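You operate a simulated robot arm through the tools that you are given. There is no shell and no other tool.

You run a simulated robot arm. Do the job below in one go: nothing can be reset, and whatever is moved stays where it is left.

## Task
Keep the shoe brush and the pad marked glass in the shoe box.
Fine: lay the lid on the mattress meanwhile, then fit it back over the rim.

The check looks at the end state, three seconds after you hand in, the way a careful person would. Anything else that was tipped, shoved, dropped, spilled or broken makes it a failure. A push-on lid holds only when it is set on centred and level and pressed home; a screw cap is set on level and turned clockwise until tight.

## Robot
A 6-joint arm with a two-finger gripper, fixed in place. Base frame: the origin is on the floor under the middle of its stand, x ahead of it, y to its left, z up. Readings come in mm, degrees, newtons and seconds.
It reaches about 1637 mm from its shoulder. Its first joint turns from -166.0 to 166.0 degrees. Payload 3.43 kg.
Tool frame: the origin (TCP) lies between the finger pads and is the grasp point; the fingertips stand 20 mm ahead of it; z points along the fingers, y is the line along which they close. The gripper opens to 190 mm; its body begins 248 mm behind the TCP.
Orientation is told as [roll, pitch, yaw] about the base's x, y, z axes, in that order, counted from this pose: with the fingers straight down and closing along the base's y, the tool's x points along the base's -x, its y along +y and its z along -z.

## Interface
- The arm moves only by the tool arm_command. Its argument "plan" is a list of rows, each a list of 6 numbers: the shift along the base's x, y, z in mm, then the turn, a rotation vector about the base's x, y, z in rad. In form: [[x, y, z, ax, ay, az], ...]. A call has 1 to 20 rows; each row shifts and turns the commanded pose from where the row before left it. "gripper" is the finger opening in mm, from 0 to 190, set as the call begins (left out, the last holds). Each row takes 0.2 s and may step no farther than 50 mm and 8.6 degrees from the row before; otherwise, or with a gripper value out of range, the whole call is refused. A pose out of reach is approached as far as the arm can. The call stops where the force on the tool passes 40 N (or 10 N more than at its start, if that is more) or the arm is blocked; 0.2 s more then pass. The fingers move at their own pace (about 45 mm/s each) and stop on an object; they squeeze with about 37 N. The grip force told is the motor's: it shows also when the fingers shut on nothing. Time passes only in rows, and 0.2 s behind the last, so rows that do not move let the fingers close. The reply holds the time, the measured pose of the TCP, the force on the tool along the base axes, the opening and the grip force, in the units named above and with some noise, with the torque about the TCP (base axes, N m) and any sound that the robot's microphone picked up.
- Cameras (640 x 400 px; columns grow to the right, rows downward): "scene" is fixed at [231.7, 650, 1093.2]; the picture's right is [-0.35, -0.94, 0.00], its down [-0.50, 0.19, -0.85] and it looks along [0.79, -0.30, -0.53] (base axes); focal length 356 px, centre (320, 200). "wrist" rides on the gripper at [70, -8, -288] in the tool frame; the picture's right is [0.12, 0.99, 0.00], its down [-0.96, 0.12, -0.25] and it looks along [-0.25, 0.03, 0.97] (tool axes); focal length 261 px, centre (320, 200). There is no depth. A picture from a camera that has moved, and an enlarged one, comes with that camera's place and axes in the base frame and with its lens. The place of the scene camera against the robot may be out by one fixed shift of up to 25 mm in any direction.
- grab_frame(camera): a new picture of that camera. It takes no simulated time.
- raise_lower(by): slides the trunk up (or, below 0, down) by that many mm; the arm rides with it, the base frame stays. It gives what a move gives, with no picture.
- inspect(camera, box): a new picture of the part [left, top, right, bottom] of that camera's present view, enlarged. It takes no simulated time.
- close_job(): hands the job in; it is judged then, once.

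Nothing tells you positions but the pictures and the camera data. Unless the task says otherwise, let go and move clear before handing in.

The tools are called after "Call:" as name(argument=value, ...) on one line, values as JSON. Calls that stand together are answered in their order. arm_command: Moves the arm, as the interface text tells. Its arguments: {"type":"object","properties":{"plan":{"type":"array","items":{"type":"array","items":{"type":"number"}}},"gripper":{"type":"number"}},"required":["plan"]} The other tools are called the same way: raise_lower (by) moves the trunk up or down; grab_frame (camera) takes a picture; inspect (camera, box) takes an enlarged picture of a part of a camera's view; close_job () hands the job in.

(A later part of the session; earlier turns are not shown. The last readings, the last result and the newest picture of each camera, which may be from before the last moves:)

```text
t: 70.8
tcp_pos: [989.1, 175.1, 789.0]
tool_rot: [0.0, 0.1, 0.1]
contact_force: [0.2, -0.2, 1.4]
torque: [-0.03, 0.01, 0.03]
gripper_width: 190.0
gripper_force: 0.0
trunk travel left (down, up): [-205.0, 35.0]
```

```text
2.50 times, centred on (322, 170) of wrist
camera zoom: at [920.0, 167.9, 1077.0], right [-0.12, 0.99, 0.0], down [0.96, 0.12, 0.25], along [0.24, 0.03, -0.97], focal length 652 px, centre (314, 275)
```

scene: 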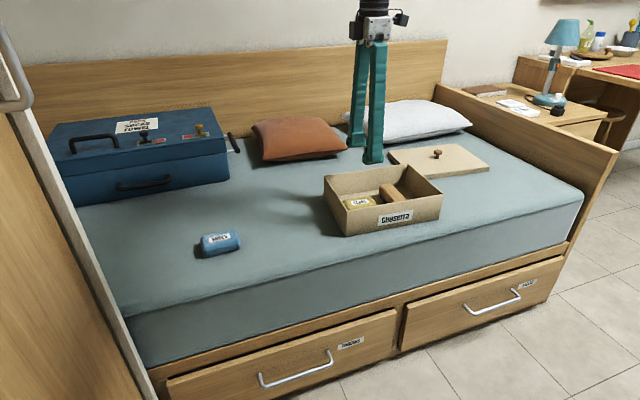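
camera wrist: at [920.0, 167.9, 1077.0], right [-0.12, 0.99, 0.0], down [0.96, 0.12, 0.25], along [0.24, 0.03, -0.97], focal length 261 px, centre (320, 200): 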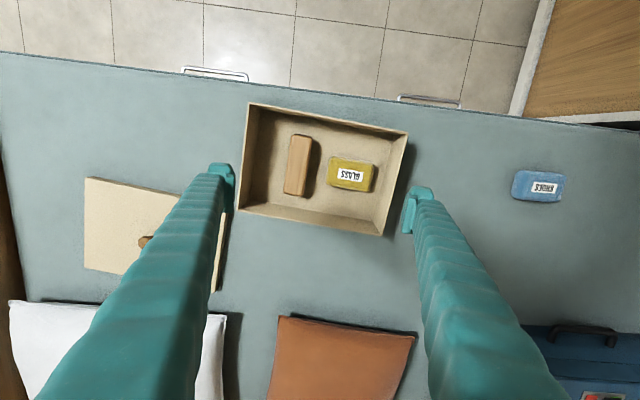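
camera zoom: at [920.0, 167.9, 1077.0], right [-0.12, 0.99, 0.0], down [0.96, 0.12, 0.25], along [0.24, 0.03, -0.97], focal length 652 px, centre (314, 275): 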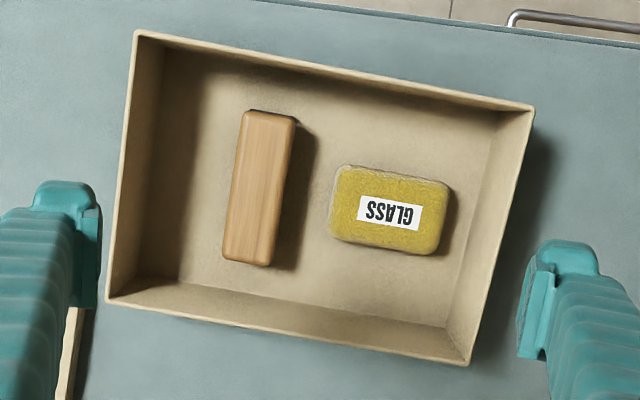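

Box rim: centre ≈(989.7,175.5), yaw ≈ −3.4°, unmoved and matching where the lid originally sat; items lie flat inside. Now go back above the lid and measure its pose.

Call:
arm_command(plan=[[8, -15, 0, 0, 0, 0], [16, -30, -5, 0, 0, 0], [16, -30, -5, 0, 0, 0], [16, -30, -5, 0, 0, 0], [16, -30, -5, 0, 0, 0], [16, -30, -5, 0, 0, 0], [16, -30, -5, 0, 0, 0], [16, -30, -5, 0, 0, 0], [16, -30, -5, 0, 0, 0], [16, -30, -5, 0, 0, 0], [16, -30, -10, 0, 0, 0], [16, -25, -10, 0, 0, 0], [6, -7, 0, 0, 0, 0], [0, 0, 0, 0, 0, 0]], gripper=190)

Call:
grab_frame(camera="wrist")

Call:
inspect(camera="wrist", box=[225, 90, 420, 250])

Call:
grab_frame(camera="scene")

```text
t: 73.8
tcp_pos: [1177.7, -172.9, 725.2]
tool_rot: [0.1, 0.1, 0.0]
contact_force: [0.1, 0.4, 0.0]
torque: [0.04, 0.02, 0.01]
gripper_width: 190.1
gripper_force: 0.2
trunk travel left (down, up): [-205.0, 35.0]
```

```text
taken
camera wrist: at [1109.8, -179.7, 1012.4], right [-0.12, 0.99, 0.0], down [0.96, 0.12, 0.25], along [0.24, 0.03, -0.97], focal length 261 px, centre (320, 200)
```

wrist: 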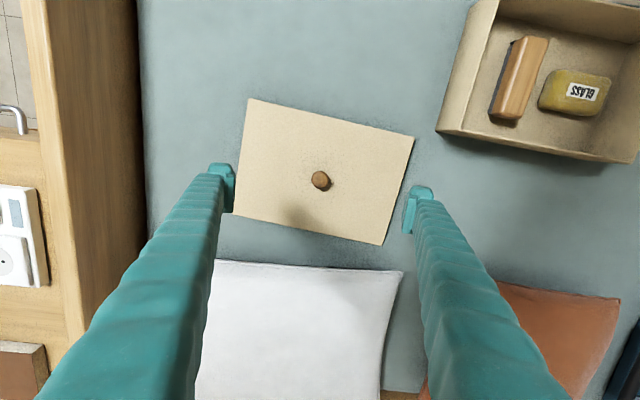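

```text
2.50 times, centred on (322, 170) of wrist
camera zoom: at [1109.8, -179.7, 1012.4], right [-0.12, 0.99, 0.0], down [0.96, 0.12, 0.25], along [0.24, 0.03, -0.97], focal length 652 px, centre (314, 275)
```

zoom: 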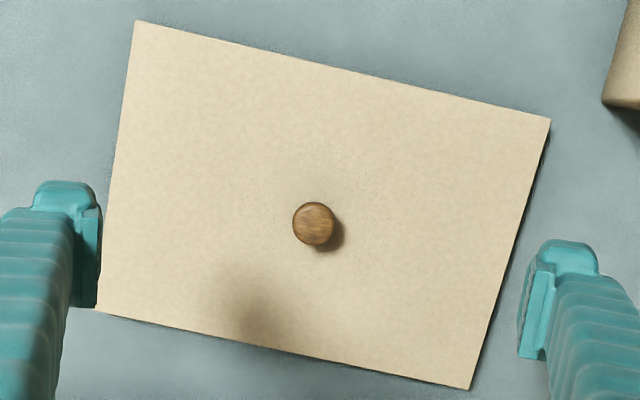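

```text
taken
```

scene: 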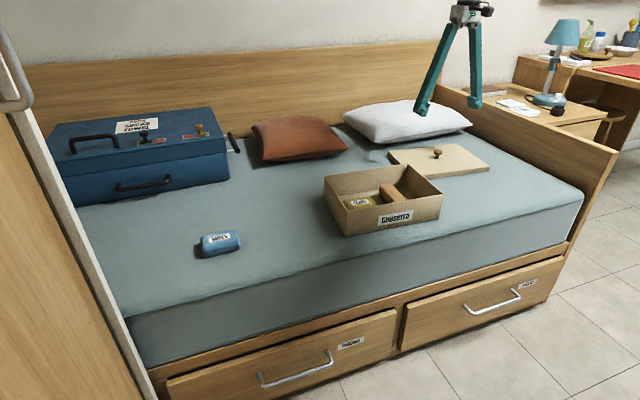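

Lid lies at ≈(1186,−170), but its yaw is now ≈ −5.5° (slipped ~2° in the grip). I'll zoom on the corners to pin that down, so I can compensate.

Call:
inspect(camera="wrist", box=[238, 90, 262, 105])

Call:
inspect(camera="wrist", box=[402, 130, 426, 145])

Call:
inspect(camera="wrist", box=[370, 238, 394, 253])

Call:
inspect(camera="wrist", box=[222, 205, 246, 220])

Call:
inspect(camera="wrist", box=[304, 170, 336, 190])

```text
16.00 times, centred on (250, 98) of wrist
camera zoom: at [1109.8, -179.7, 1012.4], right [-0.12, 0.99, 0.0], down [0.96, 0.12, 0.25], along [0.24, 0.03, -0.97], focal length 4170 px, centre (1440, 1840)
```

zoom: 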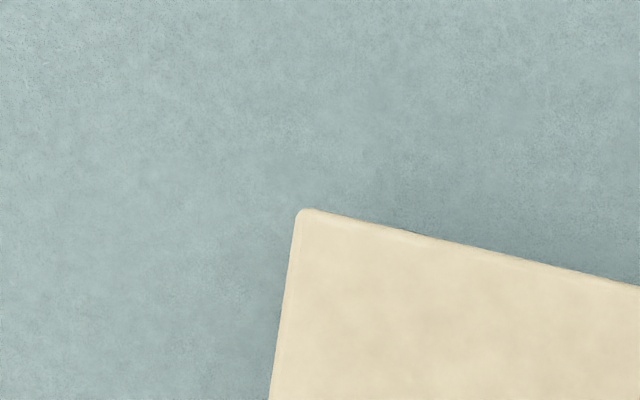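

```text
16.00 times, centred on (414, 138) of wrist
camera zoom: at [1109.8, -179.7, 1012.4], right [-0.12, 0.99, 0.0], down [0.96, 0.12, 0.25], along [0.24, 0.03, -0.97], focal length 4170 px, centre (-1184, 1200)
```

zoom: 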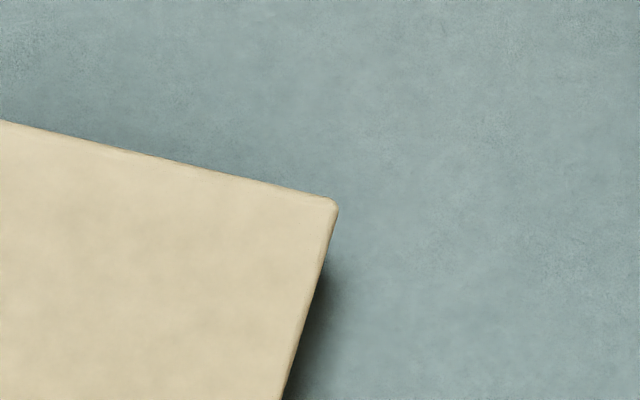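

```text
16.00 times, centred on (382, 246) of wrist
camera zoom: at [1109.8, -179.7, 1012.4], right [-0.12, 0.99, 0.0], down [0.96, 0.12, 0.25], along [0.24, 0.03, -0.97], focal length 4170 px, centre (-672, -528)
```

zoom: 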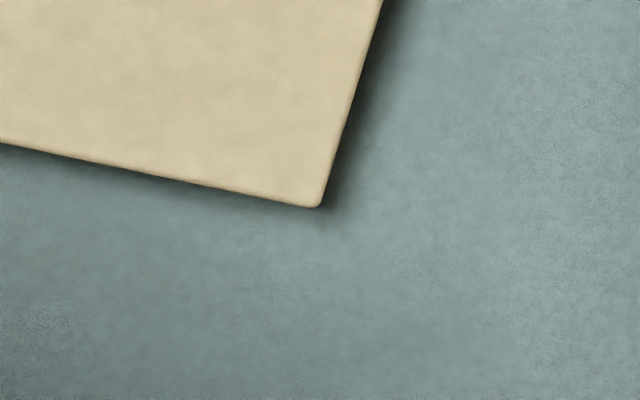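

```text
16.00 times, centred on (234, 212) of wrist
camera zoom: at [1109.8, -179.7, 1012.4], right [-0.12, 0.99, 0.0], down [0.96, 0.12, 0.25], along [0.24, 0.03, -0.97], focal length 4170 px, centre (1696, 0)
```

zoom: 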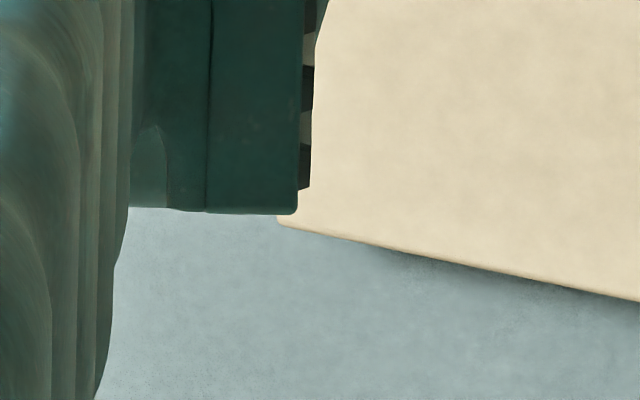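

```text
16.00 times, centred on (320, 180) of wrist
camera zoom: at [1109.8, -179.7, 1012.4], right [-0.12, 0.99, 0.0], down [0.96, 0.12, 0.25], along [0.24, 0.03, -0.97], focal length 4170 px, centre (320, 520)
```

zoom: 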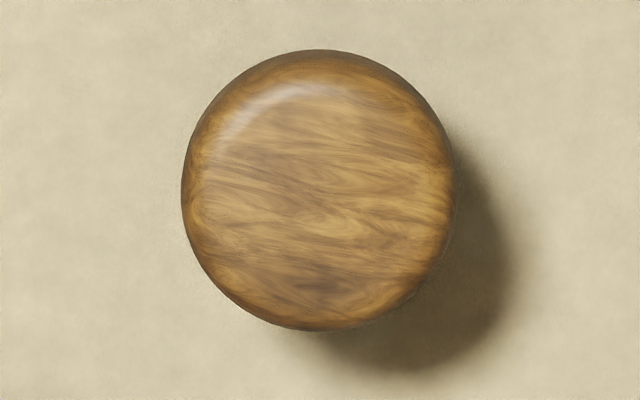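

Precise lid pose: centre ≈(1187.0,−170.5), yaw ≈ −5.8°; box yaw ≈ −3.4°, so I'll add ≈ +2.4° when fitting. Descend and re-grasp the knob.

Call:
arm_command(plan=[[6.3, 0.8, -30, 0, 0, 0], [0, 0, -40, 0, 0, 0], [0, 0, -35, 0, 0, 0], [0, 0, -25, 0, 0, 0], [0, 0, 0, 0, 0, 0], [0, 0, 0, 0, 0, 0]], gripper=80)

Call:
inspect(camera="wrist", box=[260, 140, 390, 230])

```text
t: 75.2
tcp_pos: [1185.7, -171.0, 595.6]
tool_rot: [-0.1, 0.1, 0.0]
contact_force: [0.4, -0.1, 1.0]
torque: [-0.03, -0.01, -0.03]
gripper_width: 80.0
gripper_force: 0.0
trunk travel left (down, up): [-205.0, 35.0]
```

```text
4.44 times, centred on (325, 185) of wrist
camera zoom: at [1116.2, -178.2, 881.8], right [-0.12, 0.99, 0.0], down [0.96, 0.12, 0.25], along [0.24, 0.03, -0.97], focal length 1158 px, centre (298, 267)
```

zoom: 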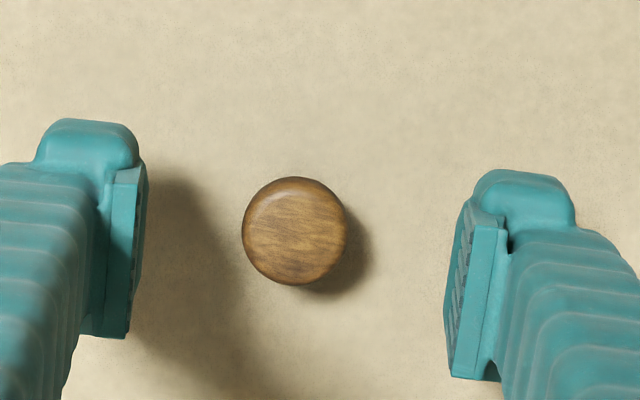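

Well centred. Final descent to the same grasp height and close.

Call:
arm_command(plan=[[0, 0, -18, 0, 0, 0], [0, 0, -9, 0, 0, 0], [0, 0, -4, 0, 0, 0], [0, 0, 0, 0, 0, 0]], gripper=80)

Call:
inspect(camera="wrist", box=[260, 140, 390, 230])

Call:
inspect(camera="scene", box=[390, 120, 510, 210])

```text
t: 76.2
tcp_pos: [1184.8, -169.7, 564.2]
tool_rot: [0.0, 0.1, 0.0]
contact_force: [-0.7, -0.1, -0.6]
torque: [-0.02, 0.01, -0.02]
gripper_width: 79.9
gripper_force: 0.0
trunk travel left (down, up): [-205.0, 35.0]
```

```text
4.44 times, centred on (325, 185) of wrist
camera zoom: at [1116.3, -178.3, 850.6], right [-0.12, 0.99, 0.0], down [0.96, 0.12, 0.25], along [0.24, 0.03, -0.97], focal length 1158 px, centre (298, 267)
```

zoom: 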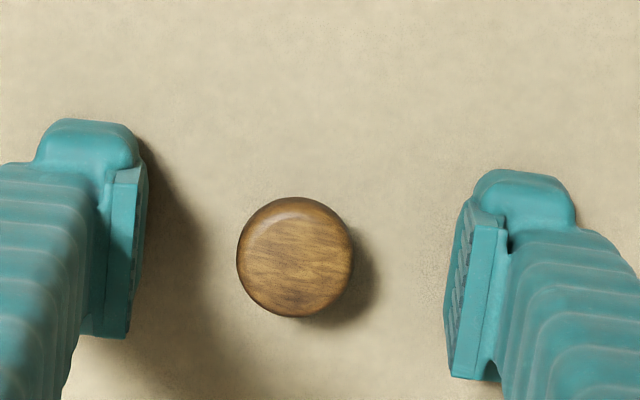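

```text
4.44 times, centred on (450, 165) of scene
camera zoom: at [231.7, 650.0, 1093.2], right [-0.35, -0.94, 0.0], down [-0.5, 0.19, -0.85], along [0.79, -0.3, -0.53], focal length 1584 px, centre (-258, 356)
```

zoom: 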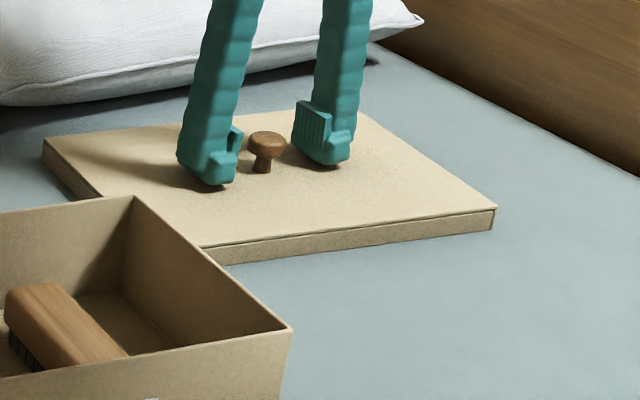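

Knob sits at the same spot between the pads as the first grasp (within ~0.5 mm). Closing.

Call:
arm_command(plan=[[0, 0, 0, 0, 0, 0], [0, 0, 0, 0, 0, 0], [0, 0, 0, 0, 0, 0], [0, 0, 0, 0, 0, 0], [0, 0, 0, 0, 0, 0], [0, 0, 0, 0, 0, 0]], gripper=10)

Call:
arm_command(plan=[[0, 0, 4, 0, 0, 0], [0, 0, 10, 0, 0, 0], [0, 0, 20, 0, 0, 0], [0, 0, 30, 0, 0, 0], [0, 0, 35, 0, 0, 0], [0, 0, 30, 0, 0, 0], [0, 0, 0, 0, 0, 0], [0, 0, 0, 0, 0, 0]], gripper=10)

Call:
grab_frame(camera="wrist")

Call:
inspect(camera="scene", box=[360, 80, 540, 210])

```text
t: 77.6
tcp_pos: [1185.2, -169.2, 563.7]
tool_rot: [0.0, 0.1, 0.0]
contact_force: [1.0, -0.6, 0.5]
torque: [-0.01, -0.02, 0.05]
gripper_width: 25.2
gripper_force: 37.0
trunk travel left (down, up): [-205.0, 35.0]
```

```text
t: 79.4
tcp_pos: [1185.6, -170.6, 692.0]
tool_rot: [0.0, 0.1, 0.1]
contact_force: [-0.3, -0.3, -0.5]
torque: [0.01, 0.01, 0.02]
gripper_width: 25.2
gripper_force: 36.6
trunk travel left (down, up): [-205.0, 35.0]
```

```text
taken
camera wrist: at [1115.9, -178.8, 979.7], right [-0.12, 0.99, 0.0], down [0.96, 0.12, 0.25], along [0.24, 0.03, -0.97], focal length 261 px, centre (320, 200)
```

wrist: 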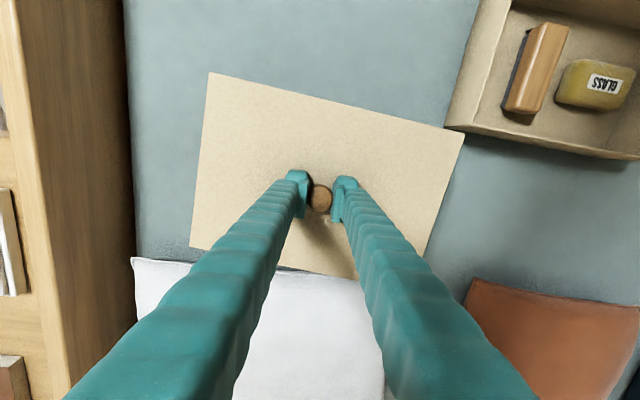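

```text
3.08 times, centred on (450, 145) of scene
camera zoom: at [231.7, 650.0, 1093.2], right [-0.35, -0.94, 0.0], down [-0.5, 0.19, -0.85], along [0.79, -0.3, -0.53], focal length 1096 px, centre (-80, 369)
```

zoom: 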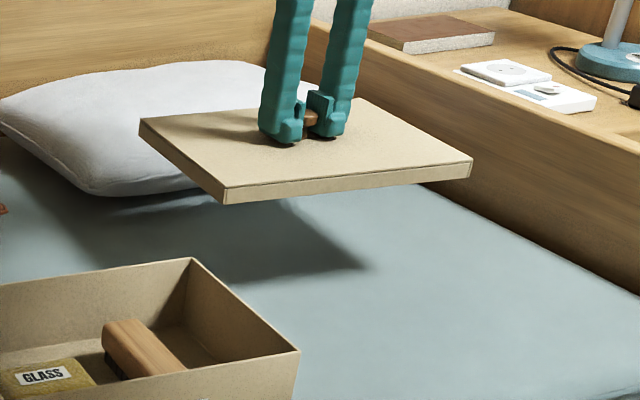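

Lid in hand again. Carry it gently back over the box while turning +2.4°.

Call:
arm_command(plan=[[-6, 11, 3, 0, 0, 0], [-16.5, 29, 1, 0, 0, 0.0038], [-16.5, 29, 1, 0, 0, 0.0038], [-16.5, 29, 1, 0, 0, 0.0038], [-16.5, 29, 1, 0, 0, 0.0038], [-16.5, 29, 1, 0, 0, 0.0038], [-16.5, 29, 1, 0, 0, 0.0038], [-16.5, 29, 1, 0, 0, 0.0038], [-16.5, 29, 1, 0, 0, 0.0038], [-16.5, 29, 1, 0, 0, 0.0038], [-16.5, 29, 1, 0, 0, 0.0038], [-16.5, 29, 1, 0, 0, 0.0038], [-9.6, 15.6, 0, 0, 0, 0], [0, 0, 0, 0, 0, 0], [0, 0, 0, 0, 0, 0]], gripper=10)

Call:
grab_frame(camera="wrist")

Call:
grab_frame(camera="scene")

```text
t: 82.6
tcp_pos: [988.0, 175.8, 707.1]
tool_rot: [0.0, 0.2, 2.4]
contact_force: [-0.7, 0.8, -0.5]
torque: [0.0, 0.03, -0.01]
gripper_width: 25.3
gripper_force: 36.8
trunk travel left (down, up): [-205.0, 35.0]
```

```text
taken
camera wrist: at [919.8, 165.0, 994.2], right [-0.16, 0.99, 0.0], down [0.96, 0.16, 0.25], along [0.24, 0.04, -0.97], focal length 261 px, centre (320, 200)
```

wrist: 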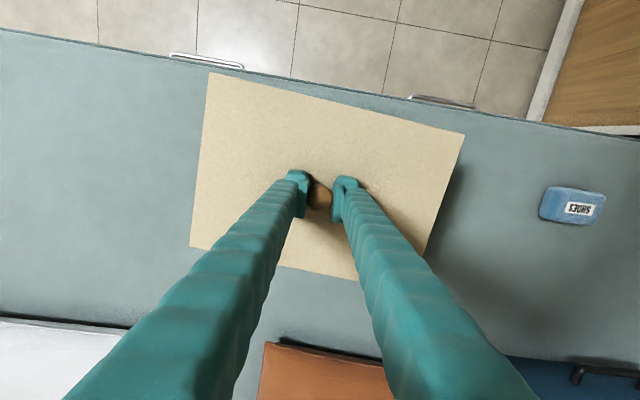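

```text
taken
```

scene: 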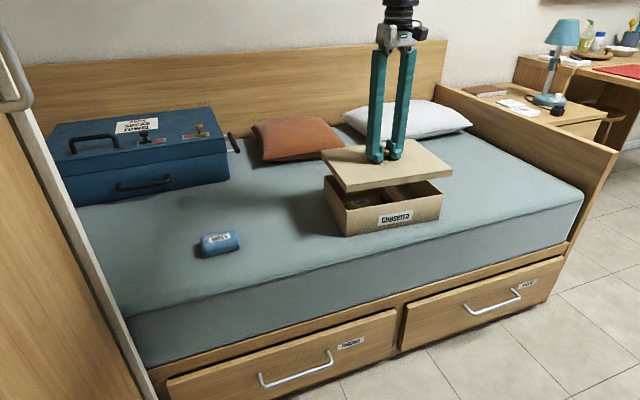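

Lid is over the box. I'll measure its yaw in-hand precisely via corner zooms.

Call:
inspect(camera="wrist", box=[196, 64, 220, 79])

Call:
inspect(camera="wrist", box=[452, 126, 476, 141])

Call:
inspect(camera="wrist", box=[180, 238, 204, 253])

Call:
inspect(camera="scene", box=[310, 125, 470, 245])

```text
16.00 times, centred on (208, 72) of wrist
camera zoom: at [919.8, 165.0, 994.2], right [-0.16, 0.99, 0.0], down [0.96, 0.16, 0.25], along [0.24, 0.04, -0.97], focal length 4170 px, centre (2112, 2256)
```

zoom: 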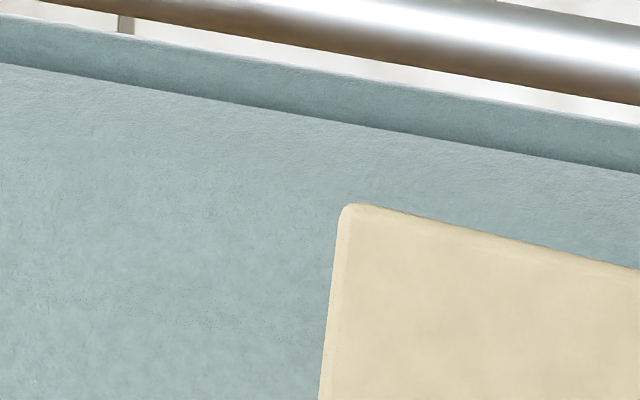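

```text
16.00 times, centred on (464, 134) of wrist
camera zoom: at [919.8, 165.0, 994.2], right [-0.16, 0.99, 0.0], down [0.96, 0.16, 0.25], along [0.24, 0.04, -0.97], focal length 4170 px, centre (-1984, 1264)
```

zoom: 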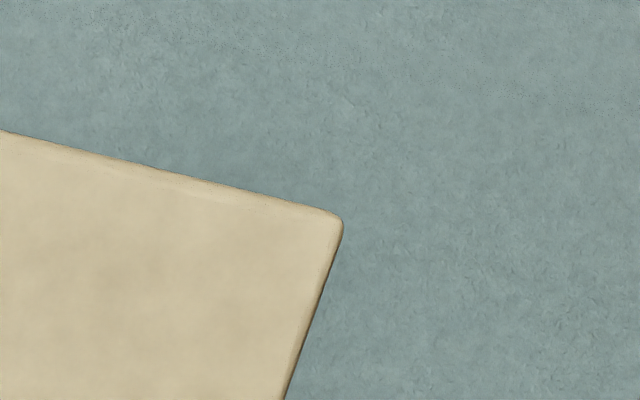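

```text
16.00 times, centred on (192, 246) of wrist
camera zoom: at [919.8, 165.0, 994.2], right [-0.16, 0.99, 0.0], down [0.96, 0.16, 0.25], along [0.24, 0.04, -0.97], focal length 4170 px, centre (2368, -528)
```

zoom: 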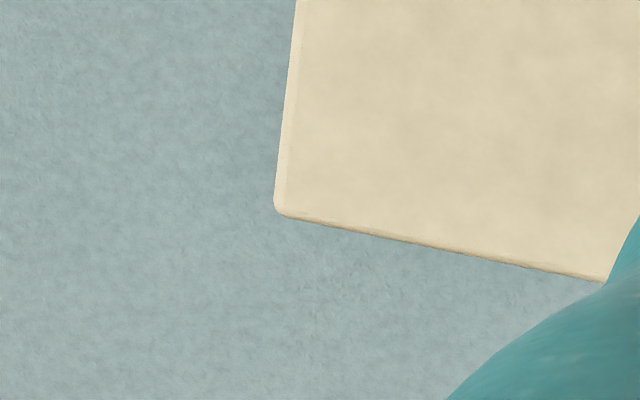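

```text
3.33 times, centred on (390, 185) of scene
camera zoom: at [231.7, 650.0, 1093.2], right [-0.35, -0.94, 0.0], down [-0.5, 0.19, -0.85], along [0.79, -0.3, -0.53], focal length 1188 px, centre (87, 250)
```

zoom: 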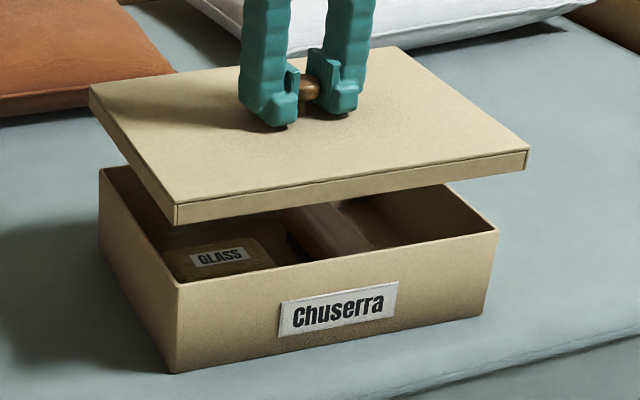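

Lid yaw is now ≈ −3.6° (box −3.4°) and its centre is within ~0.5 mm of the box centre. Descending to just above the rim.

Call:
arm_command(plan=[[0, 0, -15, 0, 0, 0], [0, 0, -17, 0, 0, 0], [0, 0, -12, 0, 0, 0], [0, 0, -6, 0, 0, 0], [0, 0, 0, 0, 0, 0]], gripper=10)

Call:
inspect(camera="scene", box=[310, 125, 470, 245])

Call:
grab_frame(camera="wrist")

```text
t: 83.8
tcp_pos: [988.3, 175.7, 658.3]
tool_rot: [0.1, 0.1, 2.4]
contact_force: [-0.4, -0.4, 0.0]
torque: [0.01, 0.03, 0.04]
gripper_width: 25.4
gripper_force: 37.3
trunk travel left (down, up): [-205.0, 35.0]
```

```text
3.33 times, centred on (390, 185) of scene
camera zoom: at [231.7, 650.0, 1093.2], right [-0.35, -0.94, 0.0], down [-0.5, 0.19, -0.85], along [0.79, -0.3, -0.53], focal length 1188 px, centre (87, 250)
```

zoom: 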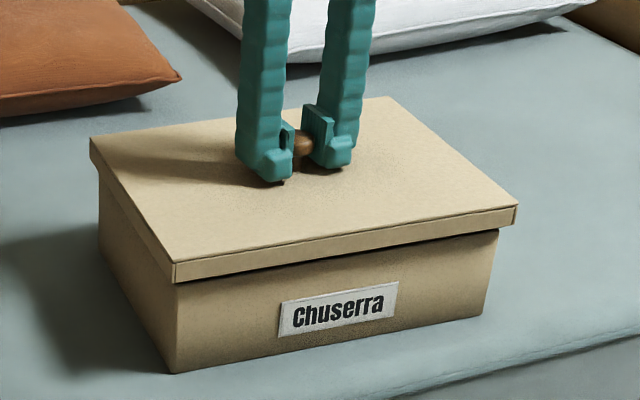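

```text
taken
camera wrist: at [919.4, 164.6, 944.1], right [-0.16, 0.99, 0.0], down [0.96, 0.16, 0.25], along [0.24, 0.04, -0.97], focal length 261 px, centre (320, 200)
```

wrist: 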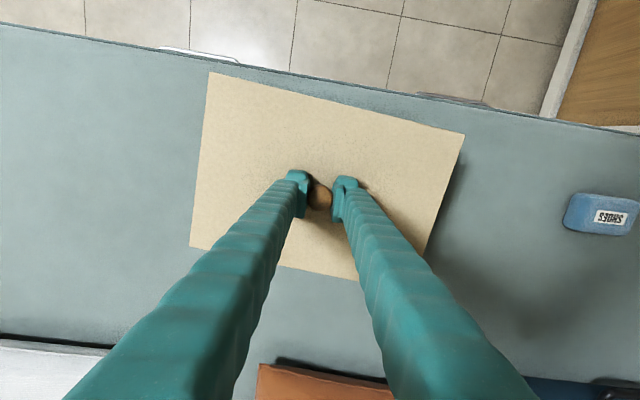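

The lid hovers just over the rim, nicely parallel. Lowering in small steps while watching the force.

Call:
arm_command(plan=[[0, 0, -3, 0, 0, 0], [0, 0, -3, 0, 0, 0], [0, 0, -3, 0, 0, 0], [0, 0, -2, 0, 0, 0], [0, 0, 0, 0, 0, 0]], gripper=10)

Call:
inspect(camera="scene", box=[320, 150, 460, 245])

```text
t: 85.0
tcp_pos: [988.4, 173.4, 645.4]
tool_rot: [0.1, 0.1, 2.3]
contact_force: [-0.7, 0.1, -1.0]
torque: [-0.03, 0.0, 0.01]
gripper_width: 25.3
gripper_force: 37.2
trunk travel left (down, up): [-205.0, 35.0]
```

```text
4.21 times, centred on (390, 198) of scene
camera zoom: at [231.7, 650.0, 1093.2], right [-0.35, -0.94, 0.0], down [-0.5, 0.19, -0.85], along [0.79, -0.3, -0.53], focal length 1500 px, centre (25, 210)
```

zoom: 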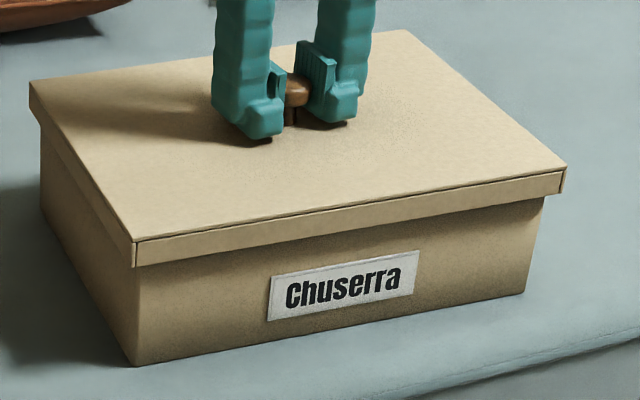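

No resistance; the lid skirt is going over the rim. Continue.

Call:
arm_command(plan=[[0, 0, -2, 0, 0, 0], [0, 0, -2, 0, 0, 0], [0, 0, -2, 0, 0, 0], [0, 0, 0, 0, 0, 0]], gripper=10)

Call:
inspect(camera="scene", box=[320, 150, 460, 245])

```text
t: 86.0
tcp_pos: [987.9, 174.4, 640.8]
tool_rot: [0.1, 0.1, 2.5]
contact_force: [0.8, 0.1, -1.5]
torque: [0.0, -0.01, -0.01]
gripper_width: 25.2
gripper_force: 36.9
trunk travel left (down, up): [-205.0, 35.0]
```

```text
4.21 times, centred on (390, 198) of scene
camera zoom: at [231.7, 650.0, 1093.2], right [-0.35, -0.94, 0.0], down [-0.5, 0.19, -0.85], along [0.79, -0.3, -0.53], focal length 1500 px, centre (25, 210)
```

zoom: 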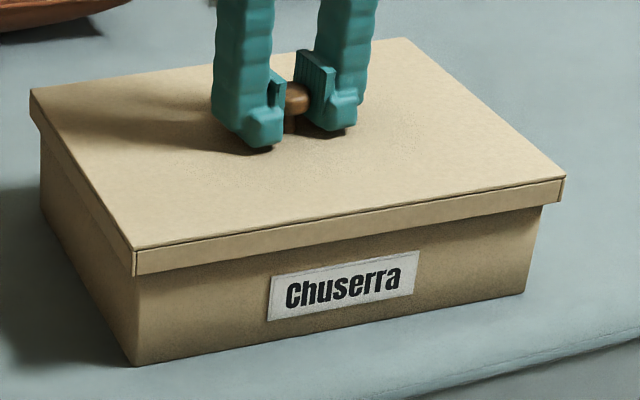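

Call:
arm_command(plan=[[0, 0, -2, 0, 0, 0], [0, 0, -2, 0, 0, 0], [0, 0, -1, 0, 0, 0], [0, 0, 0, 0, 0, 0]], gripper=10)

Call:
inspect(camera="scene", box=[320, 150, 460, 245])

```text
t: 87.0
tcp_pos: [987.9, 175.1, 634.4]
tool_rot: [0.0, 0.1, 2.4]
contact_force: [-0.2, 0.7, 0.5]
torque: [-0.02, 0.01, 0.03]
gripper_width: 25.4
gripper_force: 36.8
trunk travel left (down, up): [-205.0, 35.0]
```

```text
4.21 times, centred on (390, 198) of scene
camera zoom: at [231.7, 650.0, 1093.2], right [-0.35, -0.94, 0.0], down [-0.5, 0.19, -0.85], along [0.79, -0.3, -0.53], focal length 1500 px, centre (25, 210)
```

zoom: 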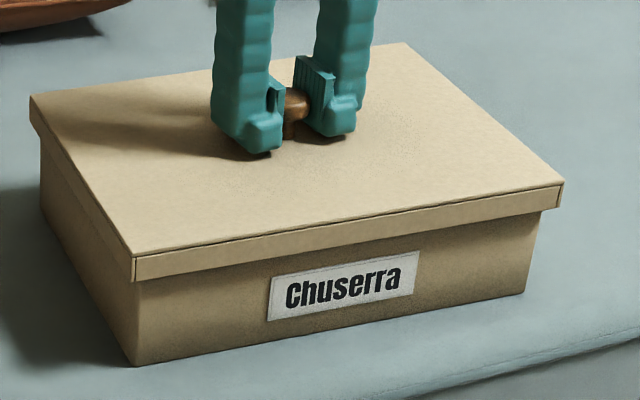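

About 2 mm left to the original seat height. Press down in 1 mm steps.

Call:
arm_command(plan=[[0, 0, -1, 0, 0, 0], [0, 0, -1, 0, 0, 0], [0, 0, 0, 0, 0, 0]], gripper=10)

```text
t: 87.8
tcp_pos: [988.1, 175.6, 632.7]
tool_rot: [-0.1, 0.0, 2.4]
contact_force: [0.3, -0.2, -1.3]
torque: [0.0, 0.0, 0.0]
gripper_width: 25.3
gripper_force: 36.5
trunk travel left (down, up): [-205.0, 35.0]
```

Call:
arm_command(plan=[[0, 0, -1, 0, 0, 0], [0, 0, -1, 0, 0, 0], [0, 0, 0, 0, 0, 0]], gripper=10)

Call:
inspect(camera="scene", box=[320, 190, 450, 250])

```text
t: 88.6
tcp_pos: [989.6, 174.7, 631.7]
tool_rot: [0.1, 0.1, 2.3]
contact_force: [0.6, -0.3, -0.7]
torque: [0.0, -0.01, 0.02]
gripper_width: 25.0
gripper_force: 37.0
trunk travel left (down, up): [-205.0, 35.0]
```

```text
4.92 times, centred on (385, 220) of scene
camera zoom: at [231.7, 650.0, 1093.2], right [-0.35, -0.94, 0.0], down [-0.5, 0.19, -0.85], along [0.79, -0.3, -0.53], focal length 1754 px, centre (0, 102)
```

zoom: 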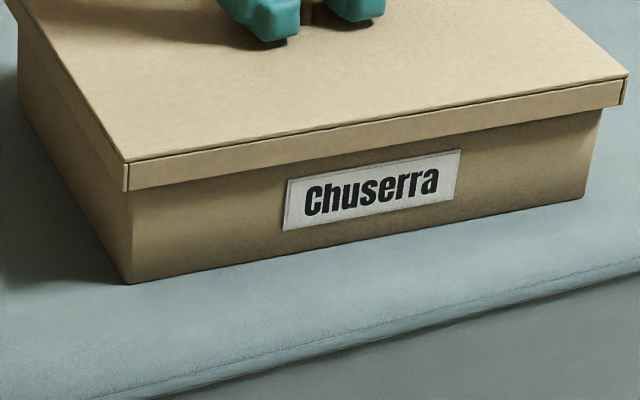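

The lid's picture now matches the original. Keep pressing until a firm contact force appears.

Call:
arm_command(plan=[[0, 0, -1, 0, 0, 0], [0, 0, 0, 0, 0, 0]], gripper=10)

Call:
arm_command(plan=[[0, 0, -1, 0, 0, 0], [0, 0, 0, 0, 0, 0]], gripper=10)

```text
t: 89.2
tcp_pos: [989.5, 174.0, 629.4]
tool_rot: [0.0, 0.2, 2.3]
contact_force: [0.5, -0.1, 6.0]
torque: [0.01, 0.09, 0.04]
gripper_width: 25.3
gripper_force: 36.4
trunk travel left (down, up): [-205.0, 35.0]
```

```text
t: 89.8
tcp_pos: [988.6, 175.2, 631.1]
tool_rot: [0.0, 0.0, 2.5]
contact_force: [0.3, 0.6, 19.6]
torque: [-0.04, 0.08, 0.02]
gripper_width: 25.1
gripper_force: 37.0
trunk travel left (down, up): [-205.0, 35.0]
```

Contact builds evenly (≈20 N, no torque). Press a bit more to make sure it's home.

Call:
arm_command(plan=[[0, 0, -1, 0, 0, 0], [0, 0, 0, 0, 0, 0]], gripper=10)

Call:
inspect(camera="scene", box=[320, 190, 450, 250])

Call:
inspect(camera="scene", box=[310, 140, 500, 250])

```text
t: 90.4
tcp_pos: [988.1, 175.5, 629.7]
tool_rot: [-0.1, -0.1, 2.5]
contact_force: [1.9, 0.6, 33.5]
torque: [-0.02, 0.07, 0.02]
gripper_width: 25.2
gripper_force: 37.2
trunk travel left (down, up): [-205.0, 35.0]
```

```text
4.92 times, centred on (385, 220) of scene
camera zoom: at [231.7, 650.0, 1093.2], right [-0.35, -0.94, 0.0], down [-0.5, 0.19, -0.85], along [0.79, -0.3, -0.53], focal length 1754 px, centre (0, 102)
```

zoom: 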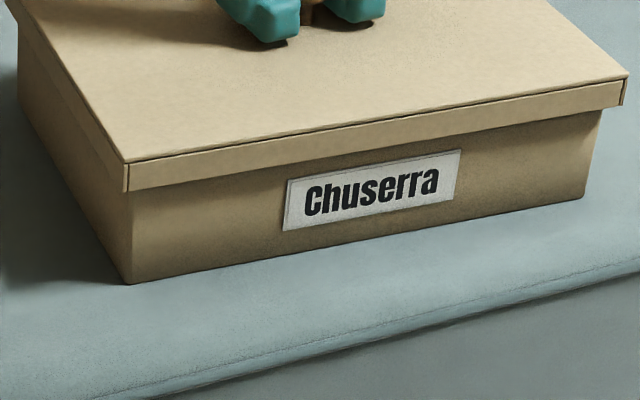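

```text
3.37 times, centred on (405, 195) of scene
camera zoom: at [231.7, 650.0, 1093.2], right [-0.35, -0.94, 0.0], down [-0.5, 0.19, -0.85], along [0.79, -0.3, -0.53], focal length 1200 px, centre (34, 217)
```

zoom: 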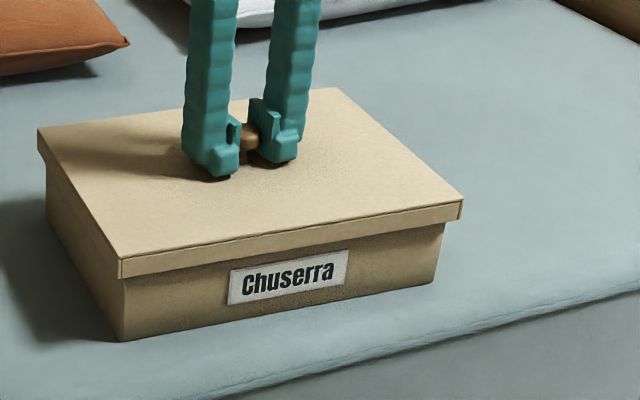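

The lid sits exactly as in the original picture, pressed with ~33 N. Relax the pressure, release the knob.

Call:
arm_command(plan=[[0, 0, 1, 0, 0, 0], [0, 0, 1, 0, 0, 0], [0, 0, 0, 0, 0, 0]], gripper=10)

Call:
arm_command(plan=[[0, 0, 0, 0, 0, 0], [0, 0, 0, 0, 0, 0], [0, 0, 0, 0, 0, 0], [0, 0, 0, 0, 0, 0]], gripper=80)

Call:
inspect(camera="scene", box=[310, 140, 500, 250])

Call:
grab_frame(camera="wrist")

```text
t: 91.2
tcp_pos: [988.1, 175.3, 630.0]
tool_rot: [0.0, -0.1, 2.4]
contact_force: [6.2, 2.9, 22.9]
torque: [0.0, -0.22, 0.03]
gripper_width: 25.1
gripper_force: 36.6
trunk travel left (down, up): [-205.0, 35.0]
```

```text
t: 92.2
tcp_pos: [987.4, 176.4, 629.7]
tool_rot: [0.0, 0.1, 2.5]
contact_force: [0.9, 0.4, 0.3]
torque: [0.02, -0.02, 0.01]
gripper_width: 80.2
gripper_force: 0.1
trunk travel left (down, up): [-205.0, 35.0]
```

```text
3.37 times, centred on (405, 195) of scene
camera zoom: at [231.7, 650.0, 1093.2], right [-0.35, -0.94, 0.0], down [-0.5, 0.19, -0.85], along [0.79, -0.3, -0.53], focal length 1200 px, centre (34, 217)
```

zoom: 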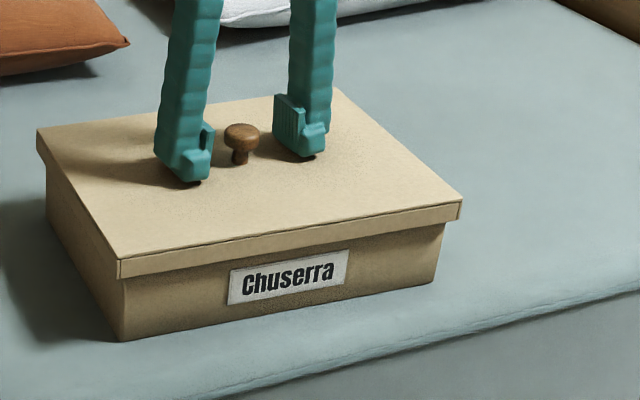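

```text
taken
camera wrist: at [919.4, 164.4, 916.4], right [-0.16, 0.99, 0.0], down [0.96, 0.16, 0.25], along [0.24, 0.04, -0.97], focal length 261 px, centre (320, 200)
```

wrist: 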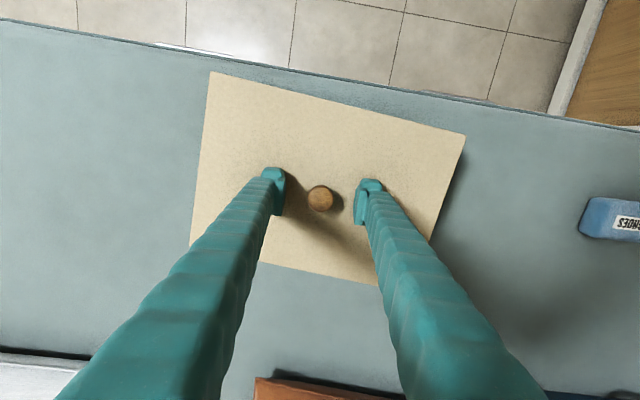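

Released; the lid looks seated as originally. Rise clear and inspect everything.

Call:
arm_command(plan=[[0, 0, 10, 0, 0, 0], [0, 0, 25, 0, 0, 0], [0, 0, 40, 0, 0, 0], [0, 0, 45, 0, 0, 0], [0, 0, 40, 0, 0, 0], [0, 0, 0, 0, 0, 0]], gripper=80)

Call:
grab_frame(camera="scene")

Call:
inspect(camera="scene", box=[320, 190, 450, 250])

Call:
inspect(camera="scene", box=[310, 140, 500, 250])

Call:
grab_frame(camera="wrist")

```text
t: 93.6
tcp_pos: [988.7, 175.3, 791.5]
tool_rot: [0.0, 0.1, 2.4]
contact_force: [0.0, 0.0, 0.5]
torque: [0.03, -0.01, 0.05]
gripper_width: 80.2
gripper_force: 0.0
trunk travel left (down, up): [-205.0, 35.0]
```

```text
taken
```

scene: 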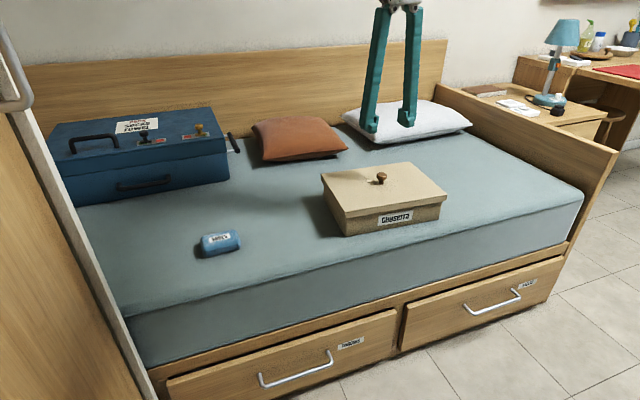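

```text
4.92 times, centred on (385, 220) of scene
camera zoom: at [231.7, 650.0, 1093.2], right [-0.35, -0.94, 0.0], down [-0.5, 0.19, -0.85], along [0.79, -0.3, -0.53], focal length 1754 px, centre (0, 102)
```

zoom: 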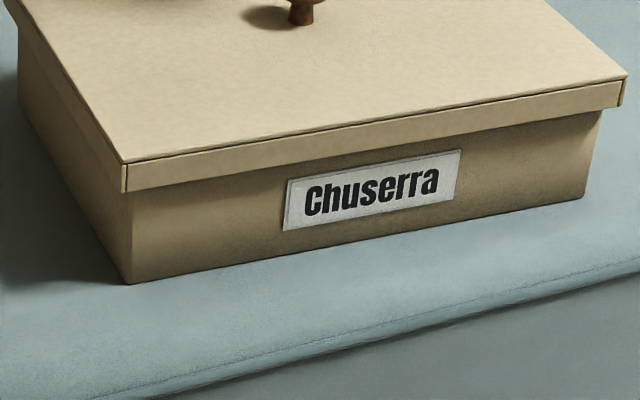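

```text
3.37 times, centred on (405, 195) of scene
camera zoom: at [231.7, 650.0, 1093.2], right [-0.35, -0.94, 0.0], down [-0.5, 0.19, -0.85], along [0.79, -0.3, -0.53], focal length 1200 px, centre (34, 217)
```

zoom: 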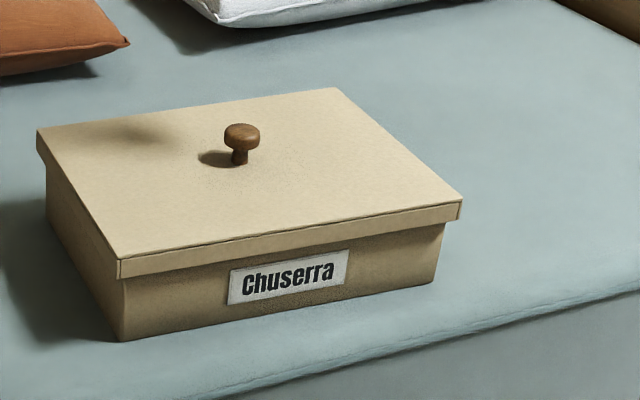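

```text
taken
camera wrist: at [919.7, 164.0, 1077.6], right [-0.16, 0.99, 0.0], down [0.96, 0.16, 0.25], along [0.24, 0.04, -0.97], focal length 261 px, centre (320, 200)
```

wrist: 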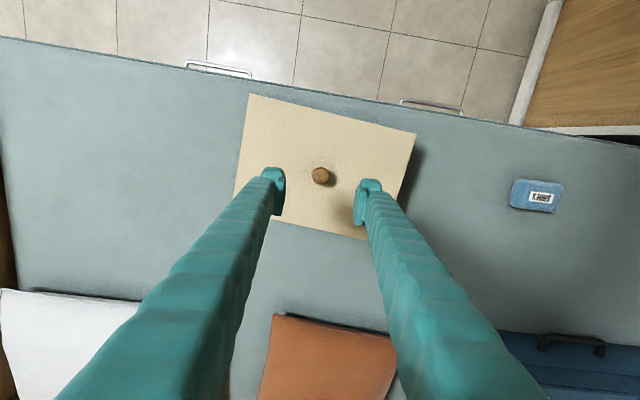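

The lid is on; one corner appears shifted ~2–3 mm versus the original. I'll open the fingers wide and measure its centring accurately.

Call:
arm_command(plan=[[0, 0, 0, 0, 0, 0], [0, 0, 0, 0, 0, 0], [0, 0, 0, 0, 0, 0], [0, 0, 0, 0, 0, 0], [0, 0, 0, 0, 0, 0], [0, 0, 0, 0, 0, 0]], gripper=190)

Call:
inspect(camera="wrist", box=[225, 80, 425, 245])

Call:
inspect(camera="scene", box=[335, 200, 359, 215])

Call:
inspect(camera="scene", box=[432, 185, 456, 200])

Call:
inspect(camera="scene", box=[315, 165, 339, 180])

```text
t: 95.0
tcp_pos: [989.5, 175.4, 791.0]
tool_rot: [0.0, 0.1, 2.5]
contact_force: [0.2, 0.5, 1.2]
torque: [0.0, 0.01, -0.01]
gripper_width: 190.1
gripper_force: 0.0
trunk travel left (down, up): [-205.0, 35.0]
```

```text
2.42 times, centred on (325, 162) of wrist
camera zoom: at [919.8, 164.0, 1077.0], right [-0.16, 0.99, 0.0], down [0.96, 0.16, 0.25], along [0.24, 0.04, -0.97], focal length 632 px, centre (308, 291)
```

zoom: 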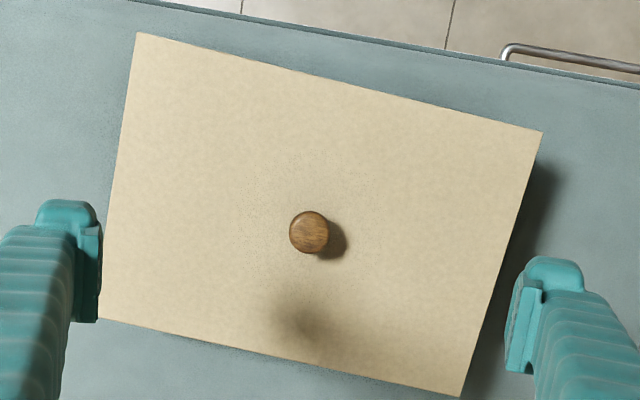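

```text
16.00 times, centred on (347, 208) of scene
camera zoom: at [231.7, 650.0, 1093.2], right [-0.35, -0.94, 0.0], down [-0.5, 0.19, -0.85], along [0.79, -0.3, -0.53], focal length 5702 px, centre (-112, 80)
```

zoom: 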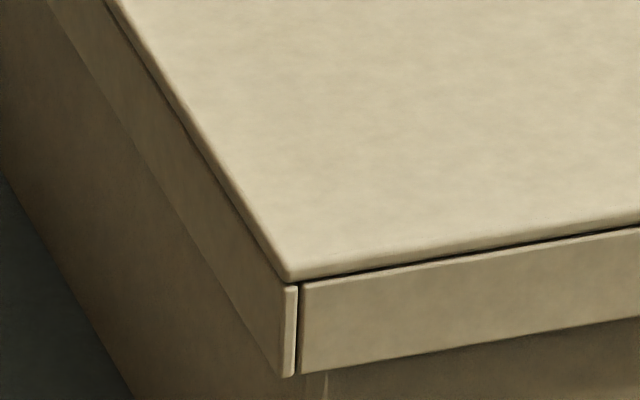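

```text
16.00 times, centred on (444, 192) of scene
camera zoom: at [231.7, 650.0, 1093.2], right [-0.35, -0.94, 0.0], down [-0.5, 0.19, -0.85], along [0.79, -0.3, -0.53], focal length 5702 px, centre (-1664, 320)
```

zoom: 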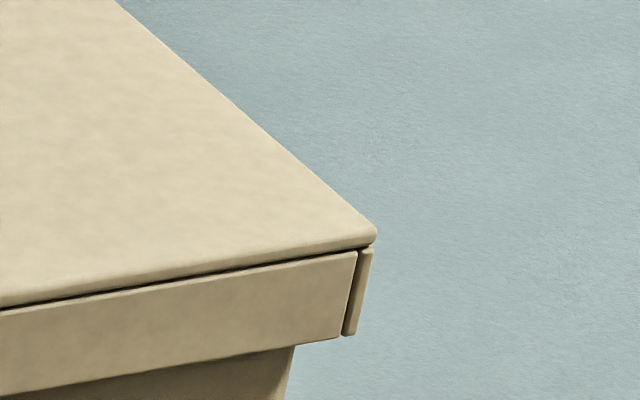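

```text
16.00 times, centred on (327, 172) of scene
camera zoom: at [231.7, 650.0, 1093.2], right [-0.35, -0.94, 0.0], down [-0.5, 0.19, -0.85], along [0.79, -0.3, -0.53], focal length 5702 px, centre (208, 640)
```

zoom: 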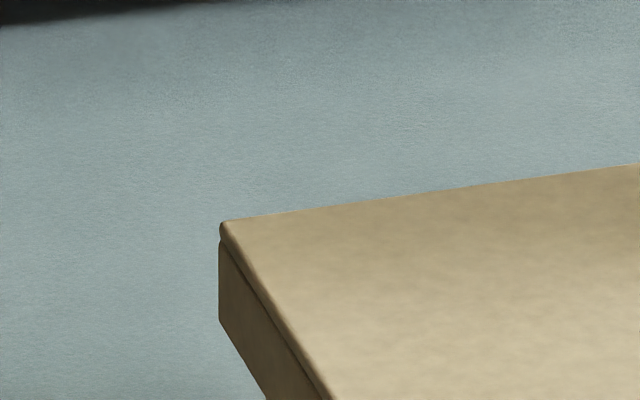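

The lid sits ≈2 mm off toward +y after release (spring-back). I'll re-grip the knob to re-centre it, press again, and this time unload fully before letting go.

Call:
arm_command(plan=[[0, 0, -30, 0, 0, 0], [0, 0, -40, 0, 0, 0], [0, 0, -40, 0, 0, 0], [0, 0, -30, 0, 0, 0], [0, 0, -12, 0, 0, 0], [0, 0, -6, 0, 0, 0], [0, 0, 0, 0, 0, 0]], gripper=80)

Call:
inspect(camera="wrist", box=[260, 140, 390, 230])

```text
t: 96.6
tcp_pos: [987.8, 174.4, 631.7]
tool_rot: [0.0, 0.1, 2.4]
contact_force: [-0.8, -0.9, 0.5]
torque: [0.0, -0.03, -0.03]
gripper_width: 80.0
gripper_force: 0.0
trunk travel left (down, up): [-205.0, 35.0]
```

```text
4.44 times, centred on (325, 185) of wrist
camera zoom: at [919.4, 164.1, 918.8], right [-0.16, 0.99, 0.0], down [0.96, 0.16, 0.25], along [0.24, 0.04, -0.97], focal length 1158 px, centre (298, 267)
```

zoom: 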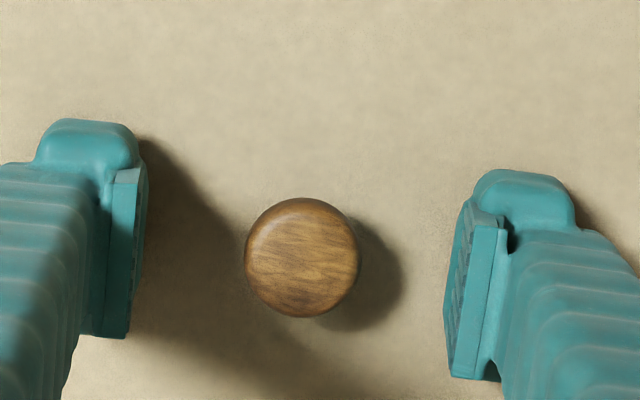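

The knob is 1.6 mm off in +y, as measured; closing will re-centre it.

Call:
arm_command(plan=[[0, 0, 0, 0, 0, 0], [0, 0, 0, 0, 0, 0], [0, 0, 0, 0, 0, 0], [0, 0, 0, 0, 0, 0], [0, 0, 0, 0, 0, 0], [0, 0, 0, 0, 0, 0]], gripper=10)

Call:
arm_command(plan=[[0, 0, -1, 0, 0, 0.004], [0, 0, -0.5, 0, 0, 0], [0, 0, 0, 0, 0, 0], [0, 0, 0, 0, 0, 0]], gripper=10)

```text
t: 98.0
tcp_pos: [988.6, 174.9, 631.8]
tool_rot: [0.0, 0.1, 2.4]
contact_force: [1.2, -0.2, 0.8]
torque: [0.0, -0.01, -0.01]
gripper_width: 25.7
gripper_force: 37.3
trunk travel left (down, up): [-205.0, 35.0]
```

```text
t: 99.0
tcp_pos: [989.5, 174.3, 631.6]
tool_rot: [0.0, 0.0, 2.8]
contact_force: [-0.9, 0.5, 16.2]
torque: [-0.03, 0.07, 0.04]
gripper_width: 25.4
gripper_force: 36.8
trunk travel left (down, up): [-205.0, 35.0]
```

Call:
arm_command(plan=[[0, 0, -1, 0, 0, 0], [0, 0, -0.4, 0, 0, 0], [0, 0, 0, 0, 0, 0], [0, 0, 0, 0, 0, 0]], gripper=10)

Call:
arm_command(plan=[[0, 0, 1, 0, 0, 0], [0, 0, 1, 0, 0, 0], [0, 0, 0.6, 0, 0, 0], [0, 0, 0, 0, 0, 0], [0, 0, 0, 0, 0, 0], [0, 0, 0, 0, 0, 0]], gripper=10)

```text
t: 100.0
tcp_pos: [987.8, 173.6, 632.2]
tool_rot: [0.0, -0.1, 2.6]
contact_force: [2.8, 0.9, 38.5]
torque: [0.03, -0.02, 0.04]
gripper_width: 25.3
gripper_force: 37.3
trunk travel left (down, up): [-205.0, 35.0]
```

```text
t: 101.4
tcp_pos: [988.0, 174.5, 631.2]
tool_rot: [0.0, 0.1, 2.8]
contact_force: [6.4, 0.7, 13.4]
torque: [0.0, -0.13, 0.08]
gripper_width: 25.3
gripper_force: 36.8
trunk travel left (down, up): [-205.0, 35.0]
```

Pressed to 38.5 N. Unload the remaining force before opening.

Call:
arm_command(plan=[[0.4, 0, 0.5, 0, 0, 0], [0, 0, 0.4, 0, 0, 0], [0, 0, 0, 0, 0, 0], [0, 0, 0, 0, 0, 0]], gripper=10)

```text
t: 102.4
tcp_pos: [987.3, 176.6, 632.1]
tool_rot: [0.0, 0.2, 2.6]
contact_force: [-0.3, -1.1, -0.1]
torque: [-0.01, 0.02, -0.01]
gripper_width: 25.3
gripper_force: 36.6
trunk travel left (down, up): [-205.0, 35.0]
```

Call:
arm_command(plan=[[0, 0, -0.6, 0, 0, 0], [0, 0, 0, 0, 0, 0], [0, 0, 0, 0, 0, 0]], gripper=10)

```text
t: 103.2
tcp_pos: [988.3, 174.9, 632.7]
tool_rot: [0.1, 0.1, 2.7]
contact_force: [-0.9, 0.4, -0.6]
torque: [0.0, 0.01, 0.0]
gripper_width: 25.3
gripper_force: 36.8
trunk travel left (down, up): [-205.0, 35.0]
```

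Call:
arm_command(plan=[[0, 0, -0.5, 0, 0, 0], [0, 0, 0, 0, 0, 0], [0, 0, 0, 0, 0, 0]], gripper=10)

```text
t: 104.0
tcp_pos: [989.3, 175.2, 631.4]
tool_rot: [-0.1, 0.1, 2.6]
contact_force: [0.7, 0.7, 4.4]
torque: [0.01, 0.44, 0.03]
gripper_width: 25.4
gripper_force: 36.8
trunk travel left (down, up): [-205.0, 35.0]
```

Near edge touches first; another fraction to sit flat, then release at low force.

Call:
arm_command(plan=[[0, 0, -0.5, 0, 0, 0], [0, 0, 0, 0, 0, 0], [0, 0, 0, 0, 0, 0]], gripper=10)

```text
t: 104.8
tcp_pos: [988.3, 176.0, 631.1]
tool_rot: [0.1, 0.0, 2.6]
contact_force: [0.2, -0.1, 10.6]
torque: [-0.01, 0.02, 0.03]
gripper_width: 25.2
gripper_force: 36.8
trunk travel left (down, up): [-205.0, 35.0]
```

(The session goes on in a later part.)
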